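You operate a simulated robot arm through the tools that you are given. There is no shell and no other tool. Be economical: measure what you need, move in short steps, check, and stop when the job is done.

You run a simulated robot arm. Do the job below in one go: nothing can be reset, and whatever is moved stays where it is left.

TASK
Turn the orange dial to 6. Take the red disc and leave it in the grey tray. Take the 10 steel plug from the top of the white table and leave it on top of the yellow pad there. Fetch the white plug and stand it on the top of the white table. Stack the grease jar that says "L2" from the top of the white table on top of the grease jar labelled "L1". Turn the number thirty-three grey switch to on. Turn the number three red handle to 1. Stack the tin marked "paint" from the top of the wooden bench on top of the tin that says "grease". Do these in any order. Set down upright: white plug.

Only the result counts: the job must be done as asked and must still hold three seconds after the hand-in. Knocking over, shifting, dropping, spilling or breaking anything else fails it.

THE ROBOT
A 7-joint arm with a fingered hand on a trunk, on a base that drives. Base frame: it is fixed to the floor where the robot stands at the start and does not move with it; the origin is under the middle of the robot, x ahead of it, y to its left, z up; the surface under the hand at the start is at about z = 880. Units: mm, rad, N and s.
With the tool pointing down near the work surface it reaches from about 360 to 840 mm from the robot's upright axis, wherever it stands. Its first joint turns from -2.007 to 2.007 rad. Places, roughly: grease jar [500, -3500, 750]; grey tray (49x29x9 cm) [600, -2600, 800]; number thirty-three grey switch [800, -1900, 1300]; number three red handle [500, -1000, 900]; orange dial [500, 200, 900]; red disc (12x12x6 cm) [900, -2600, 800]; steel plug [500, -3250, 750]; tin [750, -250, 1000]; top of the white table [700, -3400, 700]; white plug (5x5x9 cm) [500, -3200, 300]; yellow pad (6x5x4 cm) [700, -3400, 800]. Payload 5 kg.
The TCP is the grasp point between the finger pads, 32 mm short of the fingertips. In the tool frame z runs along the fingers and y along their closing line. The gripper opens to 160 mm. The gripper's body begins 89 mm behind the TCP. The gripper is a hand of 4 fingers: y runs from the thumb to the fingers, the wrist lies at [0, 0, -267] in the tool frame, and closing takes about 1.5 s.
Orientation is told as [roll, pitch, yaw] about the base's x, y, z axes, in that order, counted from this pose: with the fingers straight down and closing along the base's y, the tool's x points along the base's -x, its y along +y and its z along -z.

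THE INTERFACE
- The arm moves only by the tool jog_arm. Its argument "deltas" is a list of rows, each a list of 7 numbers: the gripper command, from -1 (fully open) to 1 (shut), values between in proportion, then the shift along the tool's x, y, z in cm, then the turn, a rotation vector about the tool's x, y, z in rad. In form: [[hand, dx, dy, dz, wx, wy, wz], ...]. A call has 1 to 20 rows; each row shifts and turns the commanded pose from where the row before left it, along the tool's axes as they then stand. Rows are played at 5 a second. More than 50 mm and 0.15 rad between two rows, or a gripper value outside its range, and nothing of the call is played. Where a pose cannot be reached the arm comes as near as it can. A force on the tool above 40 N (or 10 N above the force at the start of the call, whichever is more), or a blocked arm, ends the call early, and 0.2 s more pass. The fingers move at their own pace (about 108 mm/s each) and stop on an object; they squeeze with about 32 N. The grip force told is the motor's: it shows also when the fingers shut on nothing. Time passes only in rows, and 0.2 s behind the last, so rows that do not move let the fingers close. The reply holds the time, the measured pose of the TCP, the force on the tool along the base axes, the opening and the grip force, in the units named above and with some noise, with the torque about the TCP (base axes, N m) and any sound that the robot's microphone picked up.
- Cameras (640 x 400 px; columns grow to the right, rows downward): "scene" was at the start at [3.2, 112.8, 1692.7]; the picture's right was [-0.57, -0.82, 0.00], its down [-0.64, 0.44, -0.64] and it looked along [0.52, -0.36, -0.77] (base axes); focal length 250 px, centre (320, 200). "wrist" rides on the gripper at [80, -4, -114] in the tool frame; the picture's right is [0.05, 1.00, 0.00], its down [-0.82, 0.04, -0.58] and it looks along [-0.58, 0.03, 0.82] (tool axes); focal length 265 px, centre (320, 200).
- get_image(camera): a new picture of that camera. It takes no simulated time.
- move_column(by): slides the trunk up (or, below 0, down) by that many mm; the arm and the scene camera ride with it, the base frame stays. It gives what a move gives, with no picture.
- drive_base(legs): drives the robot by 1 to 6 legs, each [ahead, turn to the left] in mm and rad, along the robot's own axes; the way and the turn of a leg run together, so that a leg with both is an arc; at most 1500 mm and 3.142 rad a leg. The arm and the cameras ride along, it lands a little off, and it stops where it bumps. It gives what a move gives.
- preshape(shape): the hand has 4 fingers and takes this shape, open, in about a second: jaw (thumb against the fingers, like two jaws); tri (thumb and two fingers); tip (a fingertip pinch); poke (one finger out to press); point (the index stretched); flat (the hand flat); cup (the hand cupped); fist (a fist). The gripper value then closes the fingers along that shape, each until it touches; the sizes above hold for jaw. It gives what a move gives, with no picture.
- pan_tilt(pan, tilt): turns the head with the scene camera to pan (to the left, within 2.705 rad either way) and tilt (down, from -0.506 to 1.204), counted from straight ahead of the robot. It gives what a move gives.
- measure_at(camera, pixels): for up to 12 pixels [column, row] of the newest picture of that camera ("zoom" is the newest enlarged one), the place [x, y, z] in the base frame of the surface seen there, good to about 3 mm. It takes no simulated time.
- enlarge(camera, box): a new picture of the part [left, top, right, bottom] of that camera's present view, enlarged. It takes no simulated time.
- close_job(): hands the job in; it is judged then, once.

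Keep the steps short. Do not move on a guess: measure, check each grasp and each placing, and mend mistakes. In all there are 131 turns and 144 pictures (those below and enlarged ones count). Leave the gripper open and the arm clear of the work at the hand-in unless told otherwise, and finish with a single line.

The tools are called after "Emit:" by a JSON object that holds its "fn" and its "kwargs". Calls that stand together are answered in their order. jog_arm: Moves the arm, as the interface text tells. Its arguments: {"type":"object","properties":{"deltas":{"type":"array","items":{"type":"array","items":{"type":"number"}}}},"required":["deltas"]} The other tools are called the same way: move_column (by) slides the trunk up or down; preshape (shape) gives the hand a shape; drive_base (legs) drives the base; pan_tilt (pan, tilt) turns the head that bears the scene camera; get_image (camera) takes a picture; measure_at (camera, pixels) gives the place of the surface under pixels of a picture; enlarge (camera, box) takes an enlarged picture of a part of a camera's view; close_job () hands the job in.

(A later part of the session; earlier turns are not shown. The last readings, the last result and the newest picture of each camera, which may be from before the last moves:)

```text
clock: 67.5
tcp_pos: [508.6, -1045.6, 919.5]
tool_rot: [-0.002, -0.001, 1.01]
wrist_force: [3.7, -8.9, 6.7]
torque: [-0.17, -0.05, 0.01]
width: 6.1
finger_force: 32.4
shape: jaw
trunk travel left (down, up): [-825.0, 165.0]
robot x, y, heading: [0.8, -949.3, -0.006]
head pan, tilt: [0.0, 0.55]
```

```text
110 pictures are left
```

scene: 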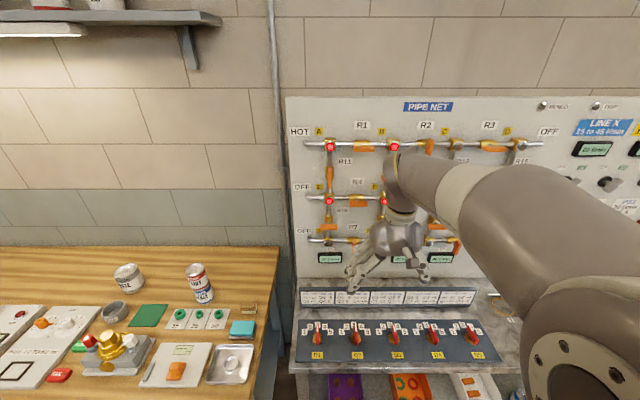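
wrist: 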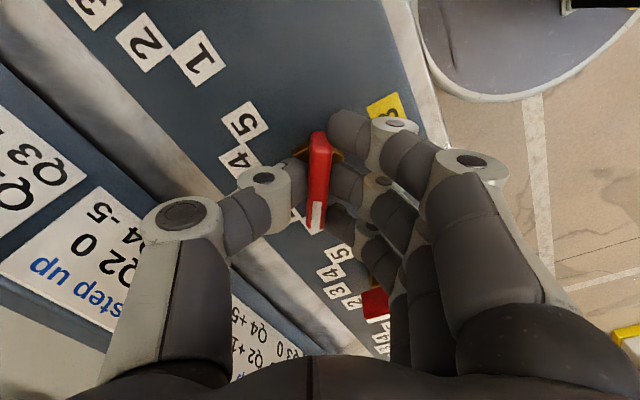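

Turned. I open slightly, lift, and check.

Emit:
{"fn": "jog_arm", "kwargs": {"deltas": [[0.5, 0, 0, 0, 0, 0, 0], [0.3, 0, 0, 0, 0, 0, 0], [0.2, 0, 0, -1, 0, 0, 0], [0.2, 0, 0, -4, 0, 0, 0], [0.2, 0, 0, -5, 0, 0, 0], [0, 0, 0, -5, 0, 0, 0], [0, 0, 0, 0, 0, 0, 0]]}}

Emit:
{"fn": "get_image", "kwargs": {"camera": "wrist"}}

Emit:
{"fn": "enlarge", "kwargs": {"camera": "scene", "box": [290, 260, 500, 390]}}

```text
clock: 69.1
tcp_pos: [507.8, -1043.3, 1070.2]
tool_rot: [0.002, 0.001, 1.011]
wrist_force: [0.7, -0.4, 1.5]
torque: [0.05, -0.01, 0.01]
width: 79.2
finger_force: 0.1
shape: jaw
trunk travel left (down, up): [-825.0, 165.0]
robot x, y, heading: [1.2, -947.3, -0.001]
head pan, tilt: [0.0, 0.55]
```

```text
109 pictures are left
```

wrist: 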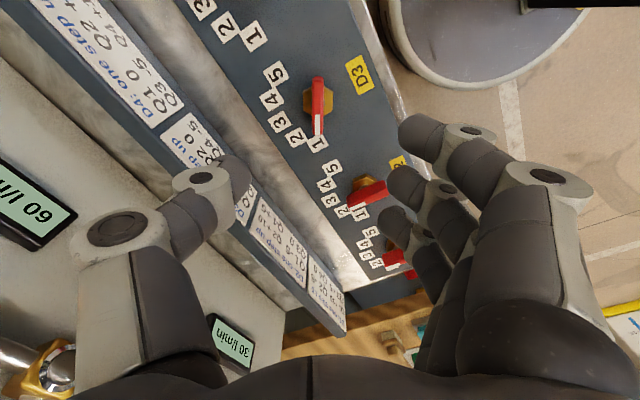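

```text
3.05 times, centred on (395, 325) of scene
```

zoom: 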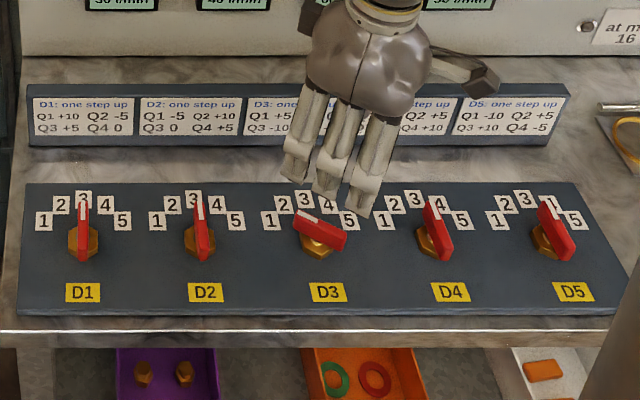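

D3 points at 1. I verify its angle.

Emit:
{"fn": "enlarge", "kwargs": {"camera": "wrist", "box": [250, 50, 370, 170]}}

Emit:
{"fn": "measure_at", "kwargs": {"camera": "wrist", "pixels": [[317, 82], [318, 105], [318, 130], [317, 143], [296, 136], [281, 121], [269, 98], [275, 74]]}}

```text
3.33 times, centred on (310, 110) of wrist
```

zoom: 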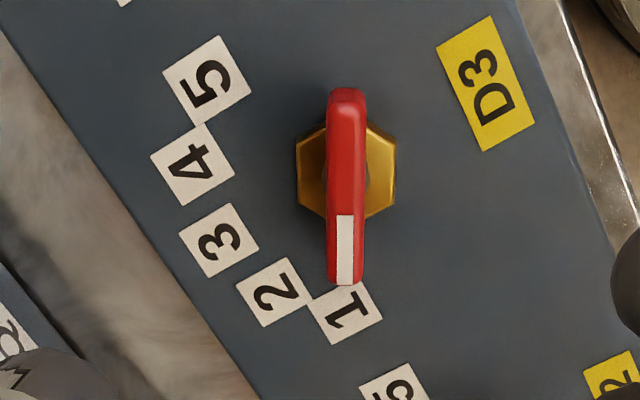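

```text
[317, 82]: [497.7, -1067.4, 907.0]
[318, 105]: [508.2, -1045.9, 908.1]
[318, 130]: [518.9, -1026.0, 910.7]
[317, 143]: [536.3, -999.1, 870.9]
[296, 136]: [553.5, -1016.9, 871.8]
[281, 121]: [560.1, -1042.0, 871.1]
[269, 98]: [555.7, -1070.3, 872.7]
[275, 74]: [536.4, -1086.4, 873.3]
```

D3 is on 1. I raise and retract the arm, then drive to y ≈ −1850 for the grey switches.

Emit:
{"fn": "jog_arm", "kwargs": {"deltas": [[0, 0, 0, -4, 0, 0, 0.14], [0, 0, 0, -4, 0, 0, 0.14], [0, 0, 0, -4, 0, 0, 0.14], [0, 0, 0, -4, 0, 0, 0.14], [0, 0, 0, -3, 0, 0, 0.14], [0, 0, 0, 0, 0, 0, 0.14], [0, 0, 0, 0, 0, 0, 0.14], [0, 0, 0, 0, 0, 0, 0.03], [0, 3, 3, 0, 0, 0, 0], [0, 3, 3, 0, 0, 0, 0], [0, 2, 3, 0, 0, 0, 0]]}}

Emit:
{"fn": "drive_base", "kwargs": {"legs": [[0, -1.571], [850, 0], [0, 1.571]]}}

Emit:
{"fn": "pan_tilt", "kwargs": {"pan": 0.0, "tilt": 0.35}}

Emit:
{"fn": "get_image", "kwargs": {"camera": "scene"}}

```text
clock: 71.5
tcp_pos: [426.5, -952.7, 1259.8]
tool_rot: [0.001, 0.002, -0.001]
wrist_force: [0.1, -0.1, 0.1]
torque: [0.01, -0.02, 0.02]
width: 79.4
finger_force: 0.0
shape: jaw
trunk travel left (down, up): [-825.0, 165.0]
robot x, y, heading: [-1.3, -948.8, 0.003]
head pan, tilt: [0.0, 0.55]
```

```text
clock: 83.7
tcp_pos: [422.8, -1806.6, 1259.5]
tool_rot: [0.0, -0.001, 0.001]
wrist_force: [-0.6, 0.4, 0.0]
torque: [-0.03, 0.05, -0.01]
width: 79.5
finger_force: 0.1
shape: jaw
trunk travel left (down, up): [-825.0, 165.0]
robot x, y, heading: [-1.6, -1799.4, -0.002]
head pan, tilt: [0.0, 0.55]
```

```text
clock: 84.4
tcp_pos: [422.7, -1807.2, 1258.6]
tool_rot: [-0.001, 0.0, -0.002]
wrist_force: [0.3, -1.1, -0.8]
torque: [-0.02, 0.0, 0.0]
width: 79.2
finger_force: 0.1
shape: jaw
trunk travel left (down, up): [-825.0, 165.0]
robot x, y, heading: [-5.2, -1800.7, -0.0]
head pan, tilt: [0.0, 0.351]
```

```text
106 pictures are left
```

scene: 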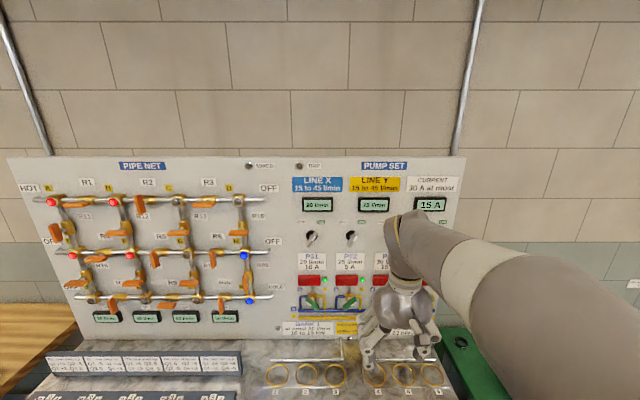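

I see small grey/black switches near (312,238) and (350,238). Enlarge.

Emit:
{"fn": "enlarge", "kwargs": {"camera": "scene", "box": [280, 160, 470, 280]}}

Emit:
{"fn": "enlarge", "kwargs": {"camera": "scene", "box": [270, 250, 380, 350]}}

```text
3.33 times, centred on (375, 220) of scene
```

zoom: 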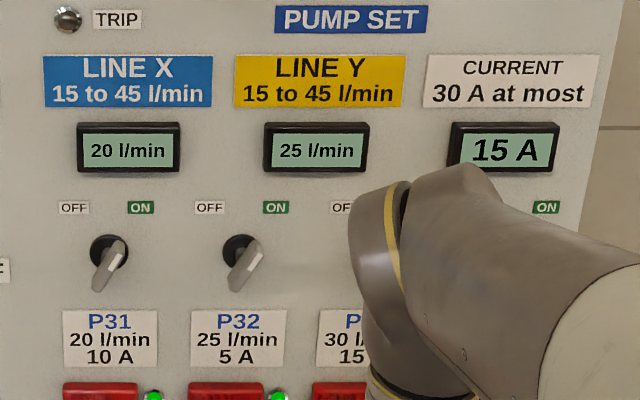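

```text
4.00 times, centred on (325, 300) of scene
```

zoom: 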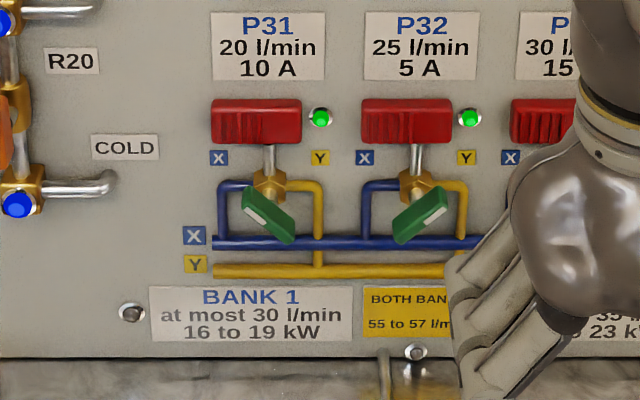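

P33 is hidden behind my arm. I swing the arm left to uncover it.

Emit:
{"fn": "jog_arm", "kwargs": {"deltas": [[0, 0, 4.5, 0, 0, 0, 0], [0, 0, 4.5, 0, 0, 0, 0], [0, 0, 4.5, 0, 0, 0, 0], [0, 0, 4.5, 0, 0, 0, 0], [0, 0, 4.5, 0, 0, 0, 0], [0, 0, 4.5, 0, 0, 0, 0], [0, 0, 4.5, 0, 0, 0, 0]]}}

Emit:
{"fn": "get_image", "kwargs": {"camera": "scene"}}

Emit:
{"fn": "enlarge", "kwargs": {"camera": "scene", "box": [340, 200, 470, 300]}}

```text
clock: 86.0
tcp_pos: [421.9, -1489.8, 1259.9]
tool_rot: [-0.002, 0.0, -0.001]
wrist_force: [0.2, 1.1, 0.7]
torque: [-0.05, 0.03, -0.01]
width: 79.6
finger_force: 0.1
shape: jaw
trunk travel left (down, up): [-825.0, 165.0]
robot x, y, heading: [-2.0, -1806.2, -0.001]
head pan, tilt: [0.0, 0.351]
```

```text
103 pictures are left
```

scene: 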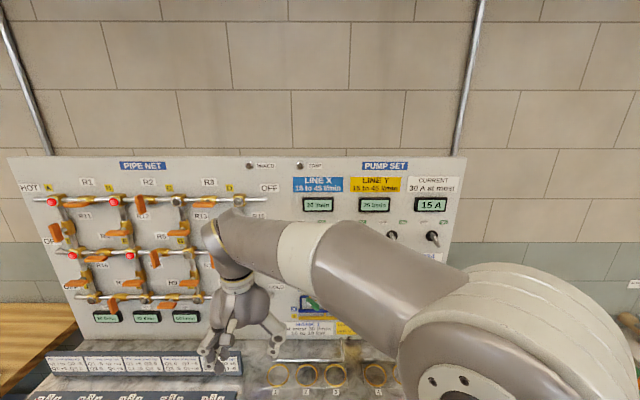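

```text
4.00 times, centred on (405, 250) of scene
```

zoom: 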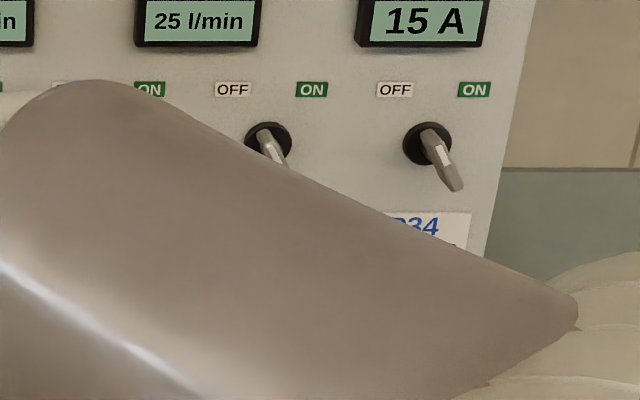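

P33 is the third switch, base about scene (392,235). I measure switch positions.

Emit:
{"fn": "measure_at", "kwargs": {"camera": "zoom", "pixels": [[258, 138], [270, 145], [283, 162], [285, 132], [233, 90], [312, 90], [425, 140], [450, 175], [330, 160], [470, 140]]}}

```text
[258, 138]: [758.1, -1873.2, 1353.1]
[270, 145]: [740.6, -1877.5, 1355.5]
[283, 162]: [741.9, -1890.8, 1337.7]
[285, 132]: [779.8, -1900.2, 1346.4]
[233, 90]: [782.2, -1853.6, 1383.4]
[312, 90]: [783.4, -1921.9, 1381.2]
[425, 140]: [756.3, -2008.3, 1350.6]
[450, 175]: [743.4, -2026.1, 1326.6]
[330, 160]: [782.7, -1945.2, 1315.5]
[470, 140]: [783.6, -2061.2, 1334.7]
```

P33: rotary bar at x≈741, centred near (y −1888, z 1342), its mark toward OFF. I bring the hand there and tip the tool forward to look closely.

Emit:
{"fn": "jog_arm", "kwargs": {"deltas": [[0, 0, -4.42, 0, 0, 0, 0], [0, 0, -4.42, 0, 0, 0, 0], [0, 0, -4.42, 0, 0, 0, 0], [0, 0, -4.42, 0, 0, 0, 0], [0, 0, -4.42, 0, 0, 0, 0], [0, 0, -4.42, 0, 0, 0, 0], [0, 0, -4.42, 0, 0, 0, 0], [0, 0, -4.42, 0, 0, 0, 0], [0, 0, -4.42, 0, 0, 0, 0], [0, -3.3, 0, 0, 0, -0.1428, 0], [0, -3.3, 0, 0, 0, -0.1428, 0], [0, -3.3, 0, 0, 0, -0.1428, 0], [0, -3.3, 0, 0, 0, -0.1428, 0], [0, -3.3, 0, 0, 0, -0.1428, 0], [0, -3.3, 0, 0, 0, -0.1428, 0]]}}

Emit:
{"fn": "get_image", "kwargs": {"camera": "wrist"}}

```text
clock: 89.2
tcp_pos: [603.1, -1890.1, 1327.0]
tool_rot: [0.001, -0.858, -0.002]
wrist_force: [0.9, -0.1, 0.1]
torque: [0.0, -0.03, 0.01]
width: 79.7
finger_force: 0.0
shape: jaw
trunk travel left (down, up): [-825.0, 165.0]
robot x, y, heading: [-6.0, -1802.0, -0.004]
head pan, tilt: [0.0, 0.351]
```

```text
101 pictures are left
```

wrist: 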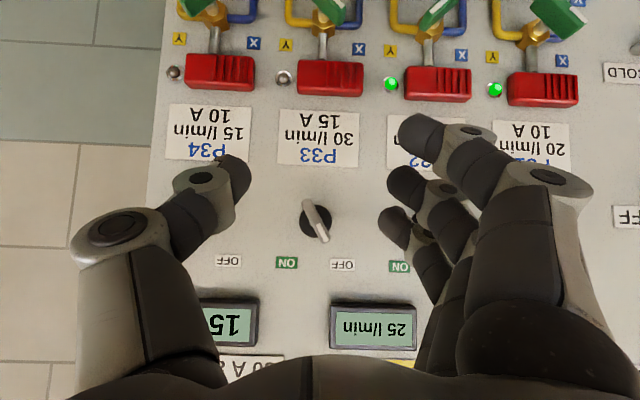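

Clear view of P33 (315,220), mark toward OFF. I measure it closely.

Emit:
{"fn": "enlarge", "kwargs": {"camera": "wrist", "box": [265, 180, 365, 280]}}

Emit:
{"fn": "measure_at", "kwargs": {"camera": "wrist", "pixels": [[314, 219], [307, 202], [322, 239], [318, 230], [303, 220], [330, 215], [287, 263], [342, 265], [300, 235]]}}

```text
4.00 times, centred on (315, 230) of wrist
```

zoom: 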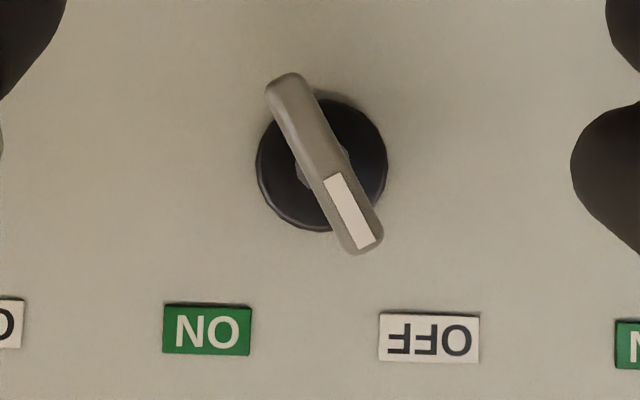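

```text
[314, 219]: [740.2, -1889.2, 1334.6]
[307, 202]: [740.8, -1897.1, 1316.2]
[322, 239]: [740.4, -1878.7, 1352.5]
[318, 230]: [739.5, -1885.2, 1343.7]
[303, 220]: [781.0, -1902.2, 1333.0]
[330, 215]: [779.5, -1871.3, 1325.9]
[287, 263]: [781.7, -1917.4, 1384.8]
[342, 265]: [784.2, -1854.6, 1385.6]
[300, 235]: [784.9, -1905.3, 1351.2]
```

Bar centre (740, −1888, 1334.5), tilted 27° toward OFF; ON is about 57–60° clockwise. I level the tool, align it to the bar, and stop short.

Emit:
{"fn": "jog_arm", "kwargs": {"deltas": [[0, -2.6, 0, 3.0, 0, -0.1, 0], [0, 0, 0, 0, 0, -0.15, 0], [0, 0, 0, 0, 0, -0.15, 0], [0, 0, 0, 0, 0, -0.15, 0], [0, 0, 0, 0, 0, -0.15, 0], [0, 0, 0, 0, 0, -0.013, -0.13], [0, 0, 0, 0, 0, 0, -0.15], [0, 0, 0, 0, 0, 0, -0.15], [0, 0, 0, 0, 0, 0, -0.04], [0, 0, 0, 0, 0, 0, 0]]}}

Emit:
{"fn": "get_image", "kwargs": {"camera": "wrist"}}

```text
clock: 91.4
tcp_pos: [641.5, -1903.4, 1325.6]
tool_rot: [-1.408, -1.073, 1.38]
wrist_force: [-0.3, 0.9, -0.1]
torque: [0.04, -0.02, 0.04]
width: 79.9
finger_force: 0.0
shape: jaw
out of reach, approached as far as the arm can: row 3
trunk travel left (down, up): [-825.0, 165.0]
robot x, y, heading: [-0.2, -1801.6, -0.004]
head pan, tilt: [0.0, 0.351]
```

```text
99 pictures are left
```

wrist: 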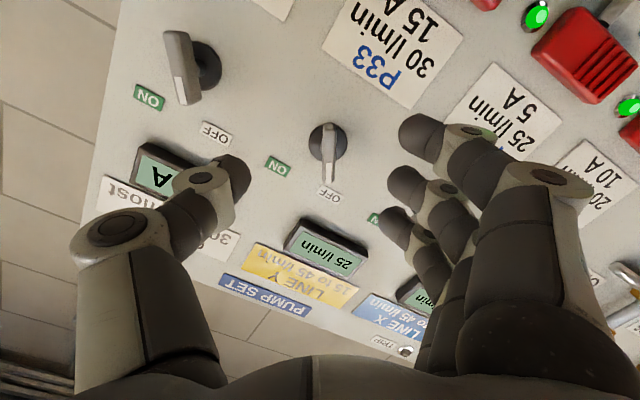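

Nearly level. I correct the small tilt and centre on the bar, then look.

Emit:
{"fn": "jog_arm", "kwargs": {"deltas": [[0, 0, 0, 0, 0, -0.09, 0], [0, -1.5, 0.94, 2.0, 0, 0, 0], [0, 0, 0, 0, 0, 0, 0]]}}

Emit:
{"fn": "get_image", "kwargs": {"camera": "wrist"}}

```text
clock: 92.2
tcp_pos: [661.9, -1889.6, 1334.9]
tool_rot: [-1.572, -1.082, 1.567]
wrist_force: [0.5, -0.1, -0.2]
torque: [0.0, -0.01, -0.01]
width: 80.0
finger_force: 0.1
shape: jaw
trunk travel left (down, up): [-825.0, 165.0]
robot x, y, heading: [-1.1, -1804.6, -0.005]
head pan, tilt: [0.0, 0.351]
```

```text
98 pictures are left
```

wrist: 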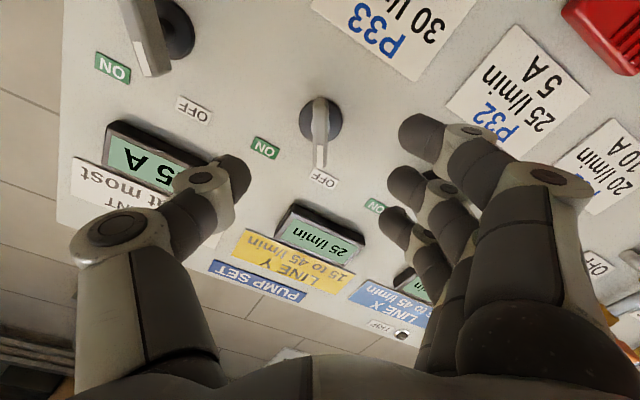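

Aligned with the bar. I advance to TCP x ≈ 726 and close.

Emit:
{"fn": "jog_arm", "kwargs": {"deltas": [[0, 0, 0.14, 3.0, 0, 0, 0], [0, 0, 0, 2.5, 0, 0, 0], [0, 0, 0, 0.9, 0, 0, 0], [0, 0, 0, 0, 0, 0, 0], [0.6, 0, 0, 0, 0, 0, 0], [1, 0, 0, 0, 0, 0, 0], [1, 0, 0, 0, 0, 0, 0], [1, 0, 0, 0, 0, 0, 0], [1, 0, 0, 0, 0, 0, 0]]}}

Emit:
{"fn": "get_image", "kwargs": {"camera": "wrist"}}

```text
clock: 94.2
tcp_pos: [725.5, -1885.5, 1334.0]
tool_rot: [-1.574, -1.082, 1.565]
wrist_force: [2.7, 0.1, 0.2]
torque: [-0.04, 0.03, 0.09]
width: 5.8
finger_force: 32.0
shape: jaw
trunk travel left (down, up): [-825.0, 165.0]
robot x, y, heading: [-3.4, -1802.6, -0.002]
head pan, tilt: [0.0, 0.351]
```

```text
97 pictures are left
```

wrist: 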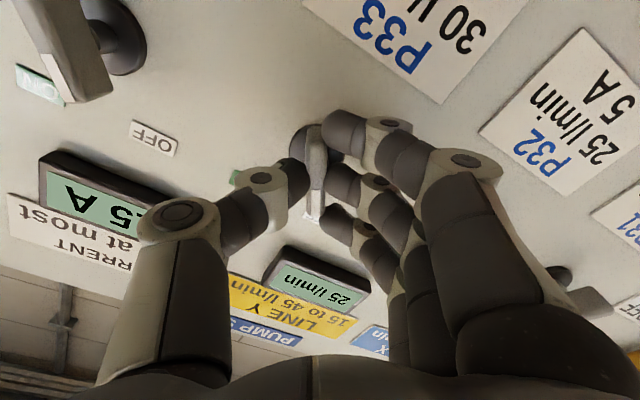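

Gripped. I rotate +1.0 rad toward ON.

Emit:
{"fn": "jog_arm", "kwargs": {"deltas": [[1, 0, 0, 0, 0, 0, 0.14], [1, 0, 0, 0, 0, 0, 0.14], [1, 0, 0, 0, 0, 0, 0.14], [1, 0, 0, 0, 0, 0, 0.14], [1, 0, 0, 0, 0, 0, 0.14], [1, 0, 0, 0, 0, 0, 0.14], [1, 0, 0, 0, 0, 0, 0.14], [1, 0, 0, 0, 0, 0, 0.03], [1, 0, 0, 0, 0, 0, 0]]}}

Emit:
{"fn": "get_image", "kwargs": {"camera": "wrist"}}

```text
clock: 96.2
tcp_pos: [726.2, -1886.3, 1336.7]
tool_rot: [1.577, -1.05, -1.58]
wrist_force: [4.8, 1.5, 14.0]
torque: [-0.01, -0.25, 0.13]
width: 5.2
finger_force: 31.7
shape: jaw
trunk travel left (down, up): [-825.0, 165.0]
robot x, y, heading: [-0.9, -1801.3, -0.003]
head pan, tilt: [0.0, 0.351]
```

```text
96 pictures are left
```

wrist: 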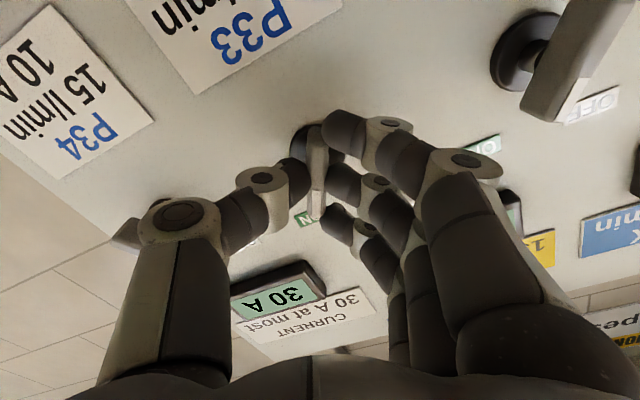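

Current display went to 30 A: P33 is on. I open just a little and back out.

Emit:
{"fn": "jog_arm", "kwargs": {"deltas": [[0.7, 0, 0, 0, 0, 0, 0], [0.6, 0, 0, 0, 0, 0, 0], [0.6, 0, 0, -1, 0, 0, 0], [0.6, 0, 0, -3, 0, 0, 0], [0.6, 0, 0, -4, 0, 0, 0], [0.6, 0, 0, -3, 0, 0, 0]]}}

Emit:
{"fn": "get_image", "kwargs": {"camera": "wrist"}}

```text
clock: 97.6
tcp_pos: [615.6, -1885.8, 1334.3]
tool_rot: [1.574, -1.054, -1.578]
wrist_force: [0.9, -1.2, 0.1]
torque: [-0.03, -0.01, -0.01]
width: 31.5
finger_force: 0.1
shape: jaw
trunk travel left (down, up): [-825.0, 165.0]
robot x, y, heading: [-1.9, -1799.5, -0.002]
head pan, tilt: [0.0, 0.351]
```

```text
95 pictures are left
```

wrist: 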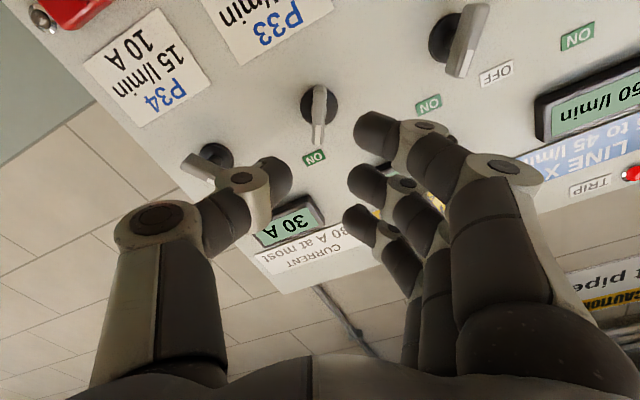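

P33's mark points to ON. I un-roll and tip the tool back down while retracting.

Emit:
{"fn": "jog_arm", "kwargs": {"deltas": [[0.6, 0, 0, 0, 0, 0, -0.13], [0.6, 0, 0, 0, 0, 0, -0.13], [0.6, 0, 0, 0, 0, 0, -0.13], [0.6, 0, 0, 0, 0, 0, -0.13], [0.3, 3.3, 0, 0, 0, 0.1428, 0], [0, 3.3, 0, 0, 0, 0.1428, 0], [0, 3.3, 0, 0, 0, 0.1428, 0], [0, 3.3, 0, 0, 0, 0.1428, 0], [0, 3.3, 0, 0, 0, 0.1428, 0], [0, 3.3, 0, 0, 0, 0.1428, 0], [0, 3.3, 0, 0, 0, 0.1428, 0], [0, 3.3, 0, 0, 0, 0.1428, 0], [0, 3.3, 0, 0, 0, 0.1428, 0], [0, 3.3, 0, 0, 0, 0.1428, 0], [0, 3.3, 0, 0, 0, 0.1428, 0], [0, 0, 0, 0, 0, 0, 0]]}}

Emit:
{"fn": "get_image", "kwargs": {"camera": "scene"}}

```text
clock: 101.2
tcp_pos: [434.4, -1766.0, 1095.3]
tool_rot: [0.0, -0.119, 0.315]
wrist_force: [0.3, -0.6, 0.9]
torque: [0.03, 0.02, -0.03]
width: 80.0
finger_force: 0.1
shape: jaw
out of reach, approached as far as the arm can: row 14, 15
trunk travel left (down, up): [-825.0, 165.0]
robot x, y, heading: [-2.9, -1802.4, -0.002]
head pan, tilt: [0.0, 0.351]
stopped in row 16: the arm was blocked; the commanded pose is now the measured one
```

```text
94 pictures are left
```

scene: 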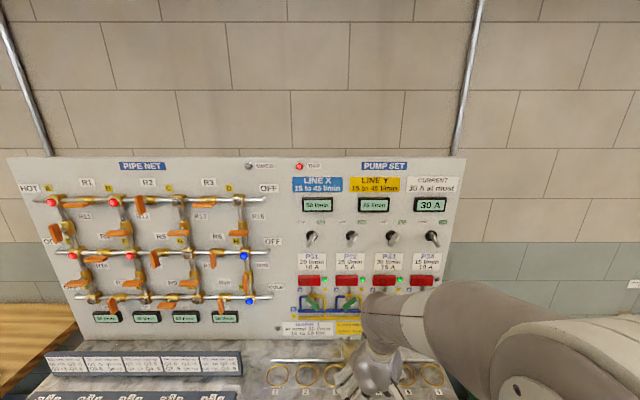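

The arm hit a joint limit mid-way. I check the panel and raise the arm, squaring the tool.

Emit:
{"fn": "enlarge", "kwargs": {"camera": "scene", "box": [280, 160, 460, 345]}}

Emit:
{"fn": "jog_arm", "kwargs": {"deltas": [[0, 0, 0, -4, 0, 0, 0], [0, 0, 0, -4, 0, 0, 0], [0, 0, 0, -4, 0, 0, 0], [0, 0, 0, 0, 0, 0.119, 0], [0, 0, 0, 0, 0, 0, 0.1], [0, 0, 0, 0, 0, 0, 0.1], [0, 0, 0, 0, 0, 0, 0.115], [0, 0, 0, 0, 0, 0, 0]]}}

```text
2.16 times, centred on (370, 252) of scene
```

zoom: 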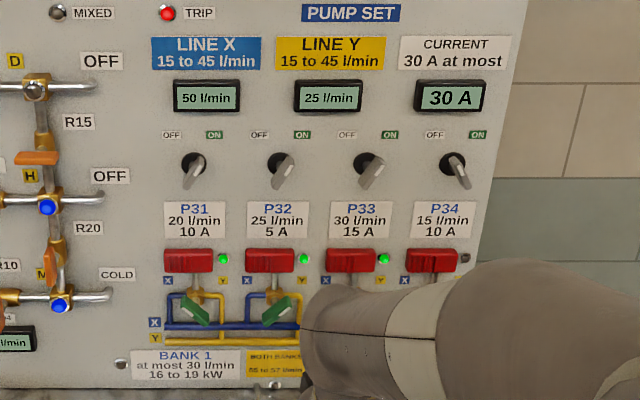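

```text
clock: 103.0
tcp_pos: [421.2, -1770.0, 1214.8]
tool_rot: [0.001, 0.001, -0.001]
wrist_force: [-0.3, -0.3, -0.4]
torque: [0.0, 0.02, 0.0]
width: 79.7
finger_force: 0.0
shape: jaw
trunk travel left (down, up): [-825.0, 165.0]
robot x, y, heading: [-3.7, -1804.2, -0.002]
head pan, tilt: [0.0, 0.351]
```

P33 is ON and stays so. Next: drive to y ≈ −2550 for the red disc and grey tray.

Emit:
{"fn": "drive_base", "kwargs": {"legs": [[0, -1.571], [750, 0], [0, 1.571]]}}

Emit:
{"fn": "pan_tilt", "kwargs": {"pan": -0.1, "tilt": 0.6}}

Emit:
{"fn": "get_image", "kwargs": {"camera": "scene"}}

Emit:
{"fn": "get_image", "kwargs": {"camera": "wrist"}}

```text
clock: 114.7
tcp_pos: [427.0, -2525.9, 1214.5]
tool_rot: [0.0, 0.0, -0.016]
wrist_force: [0.1, -0.7, 0.5]
torque: [-0.02, 0.01, 0.0]
width: 79.7
finger_force: 0.1
shape: jaw
trunk travel left (down, up): [-825.0, 165.0]
robot x, y, heading: [0.3, -2546.7, -0.017]
head pan, tilt: [0.0, 0.351]
```

```text
clock: 115.4
tcp_pos: [427.1, -2526.7, 1214.4]
tool_rot: [0.002, -0.001, -0.018]
wrist_force: [0.6, 0.3, -1.1]
torque: [0.01, -0.01, 0.03]
width: 79.9
finger_force: 0.0
shape: jaw
trunk travel left (down, up): [-825.0, 165.0]
robot x, y, heading: [3.0, -2551.7, -0.018]
head pan, tilt: [-0.099, 0.6]
```

```text
92 pictures are left
```

scene: 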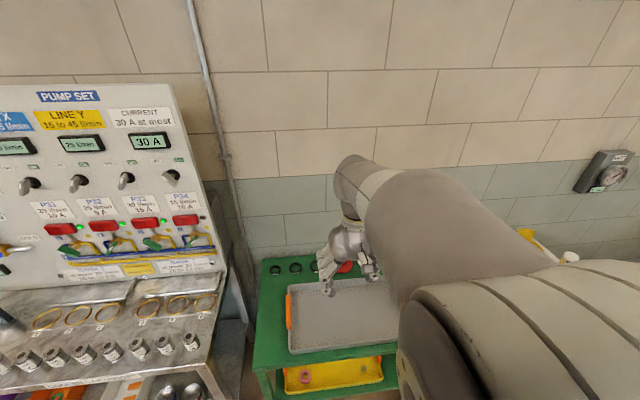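

```text
91 pictures are left
```

wrist: 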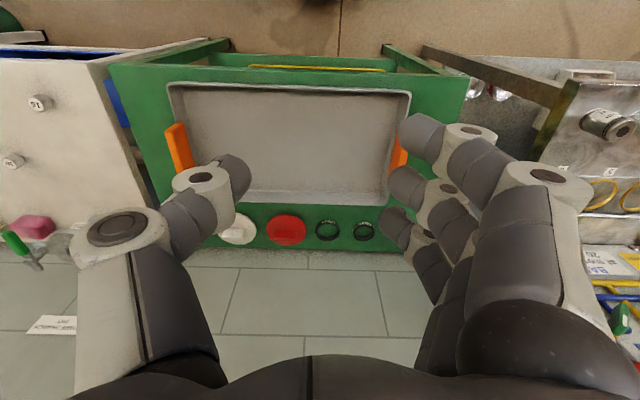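

I see the tray and the red disc at (287,230) beyond it. I enlarge and measure.

Emit:
{"fn": "enlarge", "kwargs": {"camera": "wrist", "box": [140, 60, 440, 260]}}

Emit:
{"fn": "measure_at", "kwargs": {"camera": "wrist", "pixels": [[287, 228], [267, 228], [307, 228], [287, 242], [287, 218], [300, 140], [300, 88], [300, 198], [180, 120], [400, 120], [312, 240], [240, 228]]}}

```text
2.00 times, centred on (290, 160) of wrist
```

zoom: 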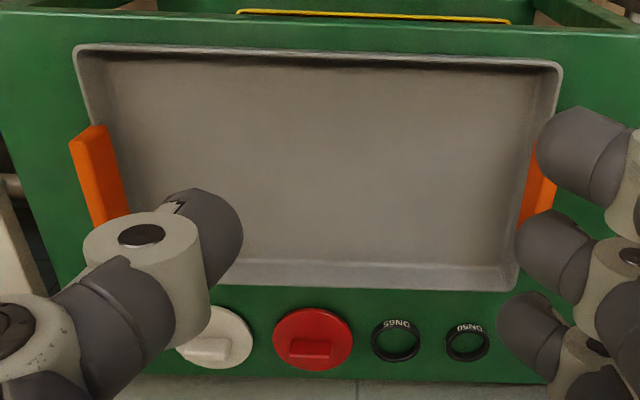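

```text
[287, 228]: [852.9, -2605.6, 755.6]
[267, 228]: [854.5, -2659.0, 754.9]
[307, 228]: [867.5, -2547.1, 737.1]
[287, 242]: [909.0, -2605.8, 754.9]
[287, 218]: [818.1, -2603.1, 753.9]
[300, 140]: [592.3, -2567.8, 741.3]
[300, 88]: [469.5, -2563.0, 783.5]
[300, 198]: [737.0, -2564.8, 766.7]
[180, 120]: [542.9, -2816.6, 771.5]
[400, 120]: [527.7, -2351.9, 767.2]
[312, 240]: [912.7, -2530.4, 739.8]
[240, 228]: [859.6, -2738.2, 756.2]
```

Disc centre ≈ (866,−2604), a bit beyond reach from x = 0. I check the clearance in front of the base before creeping forward.

Emit:
{"fn": "pan_tilt", "kwargs": {"pan": 0.25, "tilt": 1.2}}

Emit:
{"fn": "get_image", "kwargs": {"camera": "scene"}}

```text
clock: 116.4
tcp_pos: [428.1, -2526.6, 1215.7]
tool_rot: [0.0, -0.001, -0.017]
wrist_force: [0.2, -0.5, 0.2]
torque: [0.03, -0.02, 0.02]
width: 79.6
finger_force: 0.0
shape: jaw
trunk travel left (down, up): [-825.0, 165.0]
robot x, y, heading: [0.3, -2550.6, -0.017]
head pan, tilt: [0.25, 1.201]
```

```text
89 pictures are left
```

scene: 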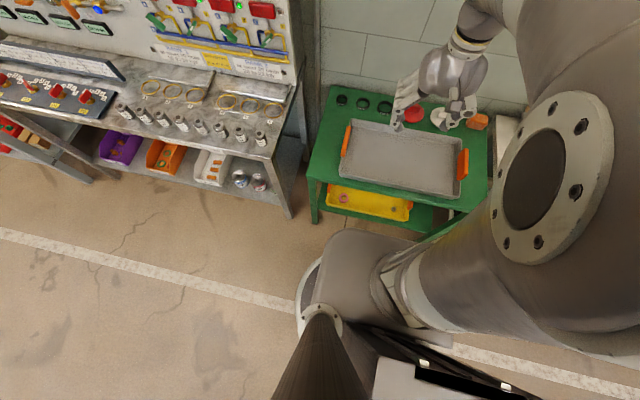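

Emit:
{"fn": "measure_at", "kwargs": {"camera": "scene", "pixels": [[316, 222], [308, 272], [300, 295], [318, 258], [310, 178], [335, 228]]}}

```text
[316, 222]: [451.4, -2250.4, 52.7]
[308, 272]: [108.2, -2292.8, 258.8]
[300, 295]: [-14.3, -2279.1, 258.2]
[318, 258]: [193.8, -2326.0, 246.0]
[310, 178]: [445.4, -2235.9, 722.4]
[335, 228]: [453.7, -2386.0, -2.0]
```

Base radius ≈ 290, table front at x ≈ 445: 80 mm forward is safe. I drive and lower the trunk by 130.

Emit:
{"fn": "drive_base", "kwargs": {"legs": [[80, 0.017]]}}

Emit:
{"fn": "move_column", "kwargs": {"by": -130}}

Emit:
{"fn": "pan_tilt", "kwargs": {"pan": 0.0, "tilt": 0.75}}

```text
clock: 117.5
tcp_pos: [509.5, -2520.0, 1214.1]
tool_rot: [0.001, 0.002, 0.0]
wrist_force: [1.3, 0.7, 0.3]
torque: [0.03, 0.05, 0.02]
width: 80.0
finger_force: 0.0
shape: jaw
trunk travel left (down, up): [-825.0, 165.0]
robot x, y, heading: [84.3, -2553.5, -0.003]
head pan, tilt: [0.25, 1.201]
```

```text
clock: 119.1
tcp_pos: [507.6, -2520.3, 1084.1]
tool_rot: [0.0, 0.001, 0.002]
wrist_force: [-0.4, 0.1, -0.4]
torque: [0.0, -0.01, 0.02]
width: 79.8
finger_force: 0.1
shape: jaw
trunk travel left (down, up): [-695.0, 295.0]
robot x, y, heading: [79.8, -2553.0, -0.001]
head pan, tilt: [0.25, 1.201]
```

```text
clock: 120.0
tcp_pos: [508.1, -2520.6, 1084.6]
tool_rot: [0.001, 0.0, -0.001]
wrist_force: [0.6, 0.2, -0.9]
torque: [-0.02, -0.01, 0.01]
width: 79.7
finger_force: 0.1
shape: jaw
trunk travel left (down, up): [-695.0, 295.0]
robot x, y, heading: [83.5, -2554.4, -0.004]
head pan, tilt: [0.0, 0.75]
```

I move toward the disc and look.

Emit:
{"fn": "jog_arm", "kwargs": {"deltas": [[0, -3.5, -1.05, 1.0, 0, 0, 0], [0, -3.5, -1.05, 1.0, 0, 0, 0], [0, -3.5, -1.05, 1.0, 0, 0, 0], [0, -3.5, -1.05, 1.0, 0, 0, 0], [0, -3.5, -1.05, 1.0, 0, 0, 0], [0, -3.5, -1.05, 1.0, 0, 0, 0], [0, -3.5, -1.05, 1.0, 0, 0, 0], [0, -3.5, -1.05, 1.0, 0, 0, 0], [0, 0, 0, 0, 0, 0, 0]]}}

Emit:
{"fn": "get_image", "kwargs": {"camera": "wrist"}}

```text
clock: 122.0
tcp_pos: [787.4, -2604.3, 1004.1]
tool_rot: [0.0, -0.002, 0.0]
wrist_force: [-0.5, 0.5, -0.5]
torque: [0.0, -0.02, -0.03]
width: 79.7
finger_force: 0.1
shape: jaw
trunk travel left (down, up): [-695.0, 295.0]
robot x, y, heading: [82.5, -2553.8, -0.007]
head pan, tilt: [0.0, 0.75]
```

```text
88 pictures are left
```

wrist: 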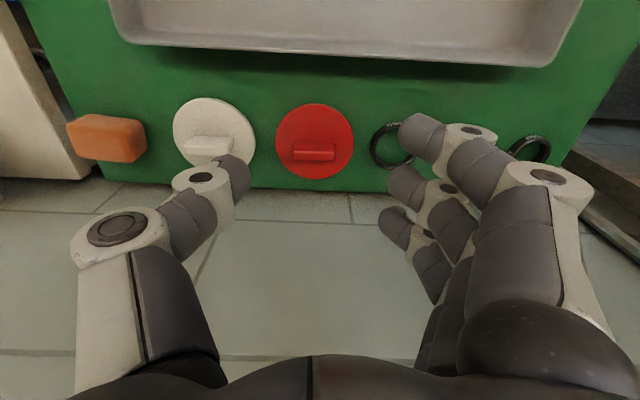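

Emit:
{"fn": "enlarge", "kwargs": {"camera": "wrist", "box": [260, 90, 370, 190]}}

Emit:
{"fn": "measure_at", "kwargs": {"camera": "wrist", "pixels": [[314, 155], [296, 155], [332, 155], [314, 149], [314, 159], [316, 107], [316, 175], [278, 140], [352, 140], [316, 60], [360, 165]]}}

```text
4.00 times, centred on (315, 140) of wrist
```

zoom: 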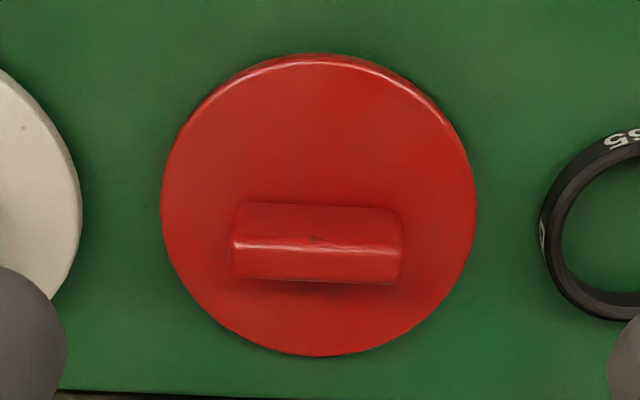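

```text
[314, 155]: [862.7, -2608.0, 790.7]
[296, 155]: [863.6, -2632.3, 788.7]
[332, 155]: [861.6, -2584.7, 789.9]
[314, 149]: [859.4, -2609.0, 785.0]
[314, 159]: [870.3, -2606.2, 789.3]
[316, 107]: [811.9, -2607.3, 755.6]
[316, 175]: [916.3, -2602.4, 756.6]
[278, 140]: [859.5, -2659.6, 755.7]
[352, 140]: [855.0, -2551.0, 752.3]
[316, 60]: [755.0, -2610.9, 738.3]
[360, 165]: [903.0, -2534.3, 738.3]
```

The disc's bar runs along y at x≈865, z 756–790. I turn the hand 90°, move over it, and lower to z 850.

Emit:
{"fn": "jog_arm", "kwargs": {"deltas": [[0, 0, 0, 0, 0, 0, -0.15], [0, 0, 0, 0, 0, 0, -0.15], [0, 0, 0, 0, 0, 0, -0.15], [0, 0, 0, 0, 0, 0, -0.15], [0, 0, 0, 0, 0, 0, -0.15], [0, 0, 0, 0, 0, 0, -0.15], [0, 0, 0, 0, 0, 0, -0.15], [0, 0, 0, 0, 0, 0, -0.15], [0, 0, 0, 0, 0, 0, -0.15], [0, 0, 0, 0, 0, 0, -0.15], [0, 0, 0, 0, 0, 0, -0.071], [0, 0.2, -3.9, 2, 0, 0, 0], [0, 0.2, -3.9, 2, 0, 0, 0], [0, 0, 0, 4, 0, 0, 0], [0, 0, 0, 4, 0, 0, 0], [0, 0, 0, 3.4, 0, 0, 0], [0, 0, 0, 0, 0, 0, 0]]}}

Emit:
{"fn": "get_image", "kwargs": {"camera": "wrist"}}

```text
clock: 125.6
tcp_pos: [866.4, -2607.7, 850.6]
tool_rot: [0.001, 0.0, 1.57]
wrist_force: [0.4, -0.7, -0.4]
torque: [0.0, 0.0, 0.03]
width: 79.5
finger_force: 0.1
shape: jaw
trunk travel left (down, up): [-695.0, 295.0]
robot x, y, heading: [84.5, -2553.0, -0.004]
head pan, tilt: [0.0, 0.75]
```

```text
86 pictures are left
```

wrist: 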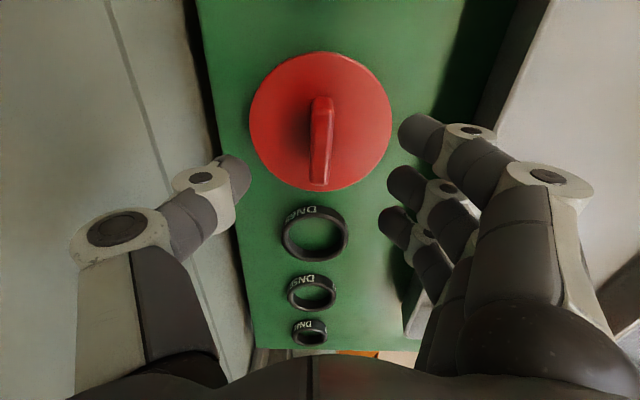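

Aligned. Lower to z ≈ 795, close on the bar, lift a little.

Emit:
{"fn": "jog_arm", "kwargs": {"deltas": [[0, 0, 0, 3, 0, 0, 0], [0, 0, 0, 2.5, 0, 0, 0], [0, 0, 0, 0, 0, 0, 0], [0.6, 0, 0, 0, 0, 0, 0], [1, 0, 0, 0, 0, 0, 0], [1, 0, 0, 0, 0, 0, 0], [1, 0, 0, 0, 0, 0, 0], [1, 0, 0, 0, 0, 0, 0], [1, 0, 0, -2, 0, 0, 0], [1, 0, 0, -3, 0, 0, 0], [1, 0, 0, 0, 0, 0, 0]]}}

Emit:
{"fn": "get_image", "kwargs": {"camera": "wrist"}}

```text
clock: 128.0
tcp_pos: [867.4, -2608.6, 844.0]
tool_rot: [0.002, -0.001, 1.567]
wrist_force: [0.5, -0.6, -4.2]
torque: [-0.03, 0.06, 0.0]
width: 11.1
finger_force: 32.0
shape: jaw
trunk travel left (down, up): [-695.0, 295.0]
robot x, y, heading: [84.2, -2551.3, -0.008]
head pan, tilt: [0.0, 0.75]
```

```text
85 pictures are left
```

wrist: 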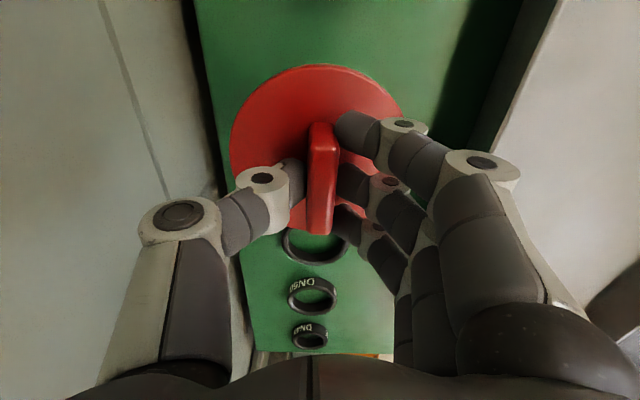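

Disc held. I lift, carry it to the tray's middle (x≈612, y≈−2600), and lower close to the floor of the tray.

Emit:
{"fn": "jog_arm", "kwargs": {"deltas": [[1, 0, 0, -4, 0, 0, 0], [1, 0, 0, -3, 0, 0, 0], [1, 0, 4.25, 0, 0, 0, 0], [1, 0, 4.25, 0, 0, 0, 0], [1, 0, 4.25, 0, 0, 0, 0], [1, 0, 4.25, 0, 0, 0, 0], [1, 0, 4.25, 0, 0, 0, 0], [1, 0, 4.25, 0, 0, 0, 0], [1, 0, 0, 0, 0, 0, 0]]}}

Emit:
{"fn": "get_image", "kwargs": {"camera": "wrist"}}

Emit:
{"fn": "get_image", "kwargs": {"camera": "scene"}}

```text
clock: 130.0
tcp_pos: [610.7, -2607.5, 915.9]
tool_rot: [0.002, 0.001, 1.571]
wrist_force: [-0.3, 0.5, -4.9]
torque: [0.02, -0.02, -0.01]
width: 10.9
finger_force: 32.1
shape: jaw
trunk travel left (down, up): [-695.0, 295.0]
robot x, y, heading: [83.9, -2549.8, -0.005]
head pan, tilt: [0.0, 0.75]
```

```text
84 pictures are left
```

wrist: 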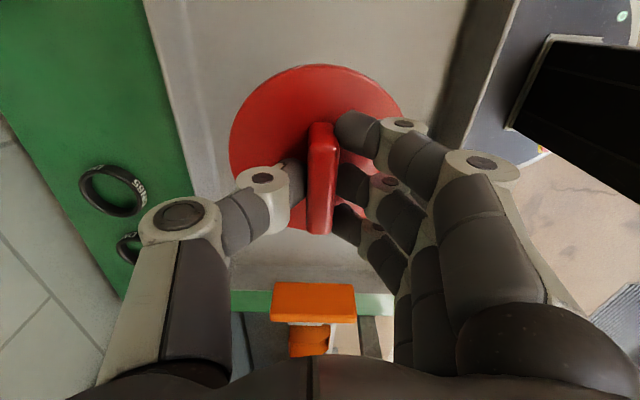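

```text
83 pictures are left
```

scene: 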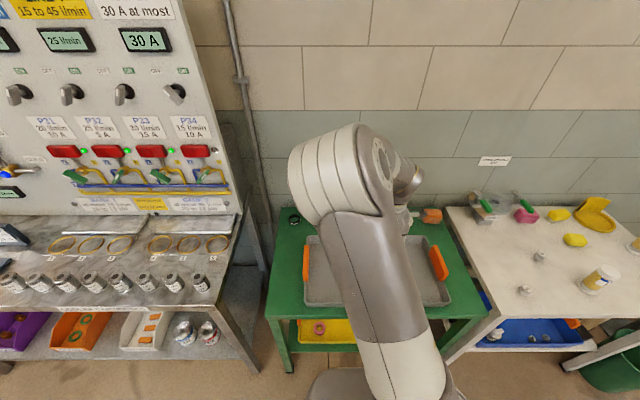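

Over the tray. I lower to near contact in steps.

Emit:
{"fn": "jog_arm", "kwargs": {"deltas": [[1, 0, 0, 4, 0, 0, 0], [1, 0, 0, 4, 0, 0, 0], [1, 0, 0, 2, 0, 0, 0], [1, 0, 0, 0.8, 0, 0, 0], [1, 0, 0, 0.5, 0, 0, 0], [1, 0, 0, 0.4, 0, 0, 0], [1, 0, 0, 0.3, 0, 0, 0], [1, 0, 0, 0.3, 0, 0, 0]]}}

```text
clock: 131.8
tcp_pos: [612.8, -2608.0, 796.8]
tool_rot: [-0.009, 0.0, 1.571]
wrist_force: [-5.1, 1.1, 27.2]
torque: [0.03, 0.28, -0.04]
width: 12.7
finger_force: 31.5
shape: jaw
trunk travel left (down, up): [-695.0, 295.0]
robot x, y, heading: [83.7, -2554.0, -0.005]
head pan, tilt: [0.0, 0.75]
stopped in row 8: the force on the tool passed its limit at 42 N (the readings are from after the stop); the commanded pose is now the measured one
```

Contact. I ease 1.5 mm, open a little, lift off, and look.

Emit:
{"fn": "jog_arm", "kwargs": {"deltas": [[1, 0, 0, -0.15, 0, 0, 0], [0.5, 0, 0, 0, 0, 0, 0], [0.2, 0, 0, 0, 0, 0, 0], [0, 0, 0, 0, 0, 0, 0], [0, 0, 0, -4, 0, 0, 0], [0, 0, 0, -4, 0, 0, 0], [0, 0, 0, -5, 0, 0, 0], [0, 0, 0, -5, 0, 0, 0]]}}

Emit:
{"fn": "get_image", "kwargs": {"camera": "wrist"}}

```text
clock: 133.6
tcp_pos: [610.7, -2609.6, 975.3]
tool_rot: [-0.003, -0.002, 1.568]
wrist_force: [-0.1, 0.3, 0.1]
torque: [0.01, -0.03, -0.01]
width: 79.5
finger_force: 0.0
shape: jaw
trunk travel left (down, up): [-695.0, 295.0]
robot x, y, heading: [83.7, -2550.7, -0.003]
head pan, tilt: [0.0, 0.75]
```

```text
82 pictures are left
```

wrist: 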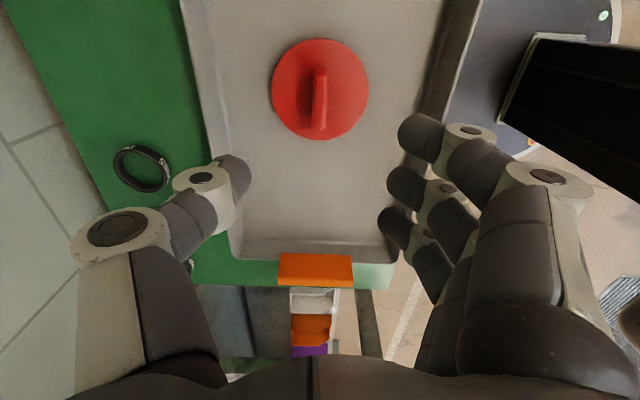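

Disc lies flat in the tray. I raise and square the hand, retract, then drive to the white table.

Emit:
{"fn": "jog_arm", "kwargs": {"deltas": [[0, 0, 0, -4, 0, 0, 0.15], [0, 0, 0, -4, 0, 0, 0.15], [0, 0, 0, -4, 0, 0, 0.15], [0, 0, 0, 0, 0, 0, 0.15], [0, 0, 0, 0, 0, 0, 0.15], [0, 0, 0, 0, 0, 0, 0.15], [0, 0, 0, 0, 0, 0, 0.15], [0, 0, 0, 0, 0, 0, 0.15], [0, 0, 0, 0, 0, 0, 0.15], [0, 0, 0, 0, 0, 0, 0.15], [0, 0, 0, 0, 0, 0, 0.071], [0, 3, 2, 0, 0, 0, 0], [0, 3, 2, 0, 0, 0, 0], [0, 3, 1.5, 0, 0, 0, 0]]}}

Emit:
{"fn": "drive_base", "kwargs": {"legs": [[-80, 0], [0, -1.568], [750, 0], [0, 1.571]]}}

Emit:
{"fn": "pan_tilt", "kwargs": {"pan": 0.0, "tilt": 0.8}}

Emit:
{"fn": "get_image", "kwargs": {"camera": "scene"}}

Emit:
{"fn": "get_image", "kwargs": {"camera": "wrist"}}

```text
clock: 136.6
tcp_pos: [521.6, -2552.8, 1095.7]
tool_rot: [-0.001, -0.004, 0.0]
wrist_force: [0.0, -0.1, 0.3]
torque: [0.01, 0.0, 0.02]
width: 79.4
finger_force: 0.0
shape: jaw
trunk travel left (down, up): [-695.0, 295.0]
robot x, y, heading: [82.5, -2554.1, -0.002]
head pan, tilt: [0.0, 0.75]
```

```text
clock: 148.9
tcp_pos: [441.6, -3306.2, 1097.1]
tool_rot: [0.0, -0.006, -0.009]
wrist_force: [0.4, -0.3, 0.6]
torque: [0.0, -0.01, 0.02]
width: 79.7
finger_force: 0.0
shape: jaw
trunk travel left (down, up): [-695.0, 295.0]
robot x, y, heading: [1.3, -3302.5, -0.013]
head pan, tilt: [0.0, 0.75]
```

```text
clock: 149.6
tcp_pos: [442.5, -3305.7, 1096.2]
tool_rot: [0.0, -0.003, -0.007]
wrist_force: [-0.5, -0.6, -0.3]
torque: [-0.02, 0.01, 0.01]
width: 79.4
finger_force: 0.0
shape: jaw
trunk travel left (down, up): [-695.0, 295.0]
robot x, y, heading: [4.3, -3299.2, -0.013]
head pan, tilt: [0.0, 0.799]
```

```text
81 pictures are left
```

scene: 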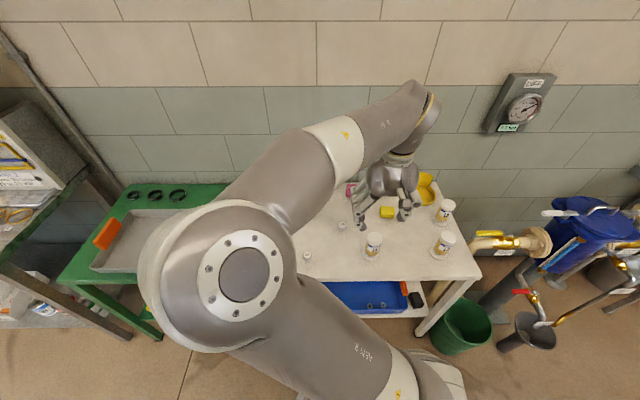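

```text
80 pictures are left
```

wrist: 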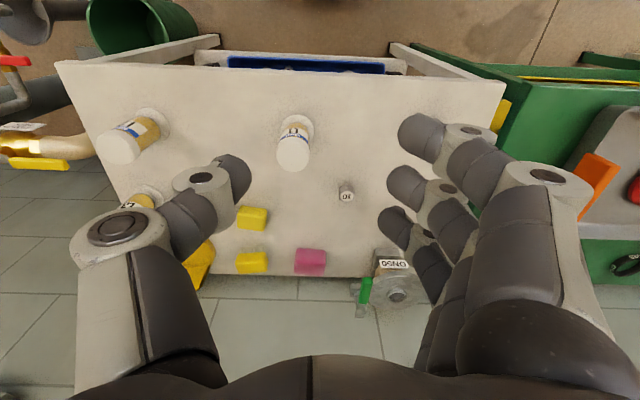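

I see jars, plugs, yellow pads. Enlarge to read labels.

Emit:
{"fn": "enlarge", "kwargs": {"camera": "wrist", "box": [80, 90, 240, 220]}}

Emit:
{"fn": "enlarge", "kwargs": {"camera": "wrist", "box": [220, 100, 380, 290]}}

Emit:
{"fn": "enlarge", "kwargs": {"camera": "scene", "box": [280, 160, 480, 320]}}

```text
3.08 times, centred on (160, 155) of wrist
```

zoom: 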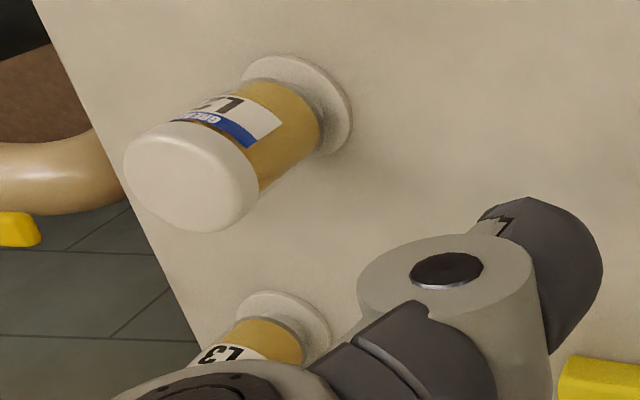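

```text
2.11 times, centred on (300, 195) of wrist
```

zoom: 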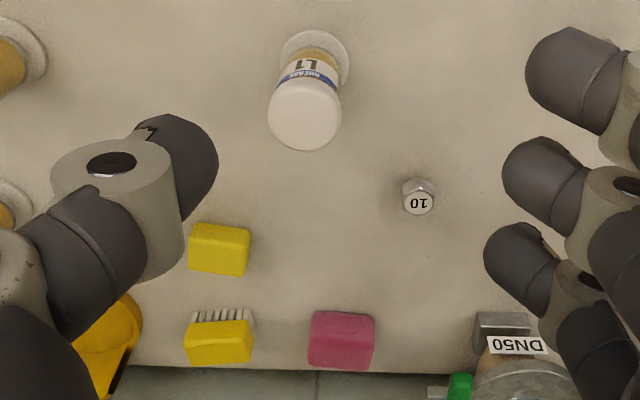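

```text
2.50 times, centred on (380, 240) of scene
```

zoom: 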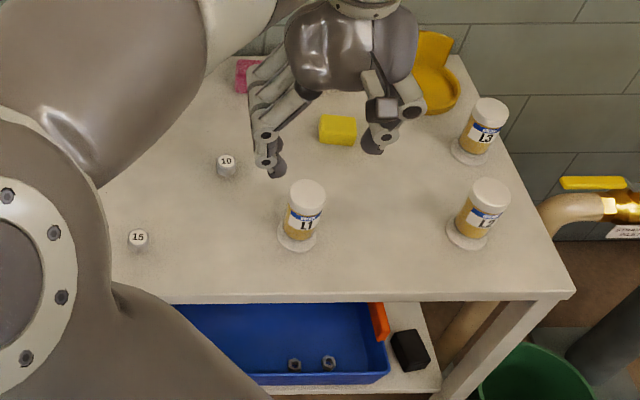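

L1 middle, L2 at wrist (125,140), plug "10" at (345,193), yellow pad (252,217). I measure these.

Emit:
{"fn": "measure_at", "kwargs": {"camera": "wrist", "pixels": [[293, 152], [293, 167], [277, 152], [309, 152], [299, 120], [345, 197], [345, 187], [252, 218], [240, 210], [266, 210], [241, 225], [265, 226]]}}

Emit:
{"fn": "measure_at", "kwargs": {"camera": "scene", "pixels": [[451, 243], [447, 236], [456, 240], [442, 203], [377, 240], [373, 238], [380, 220], [345, 226], [443, 260], [388, 212]]}}

```text
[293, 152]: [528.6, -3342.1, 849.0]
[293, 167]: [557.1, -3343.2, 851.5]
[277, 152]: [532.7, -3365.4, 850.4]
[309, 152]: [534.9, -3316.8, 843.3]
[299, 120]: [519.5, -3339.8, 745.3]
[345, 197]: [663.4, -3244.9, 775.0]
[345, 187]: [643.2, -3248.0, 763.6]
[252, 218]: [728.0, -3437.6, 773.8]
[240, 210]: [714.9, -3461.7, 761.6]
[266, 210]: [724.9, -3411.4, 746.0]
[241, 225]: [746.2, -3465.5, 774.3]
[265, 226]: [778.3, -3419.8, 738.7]
```

```text
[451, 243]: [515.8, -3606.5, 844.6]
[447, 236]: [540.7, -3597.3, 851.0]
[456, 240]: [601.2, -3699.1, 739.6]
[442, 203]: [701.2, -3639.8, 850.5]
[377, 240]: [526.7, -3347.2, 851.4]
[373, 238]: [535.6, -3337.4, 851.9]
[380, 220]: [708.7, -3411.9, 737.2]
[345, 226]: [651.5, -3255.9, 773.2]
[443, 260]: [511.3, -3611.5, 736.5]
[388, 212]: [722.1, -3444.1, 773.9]
```

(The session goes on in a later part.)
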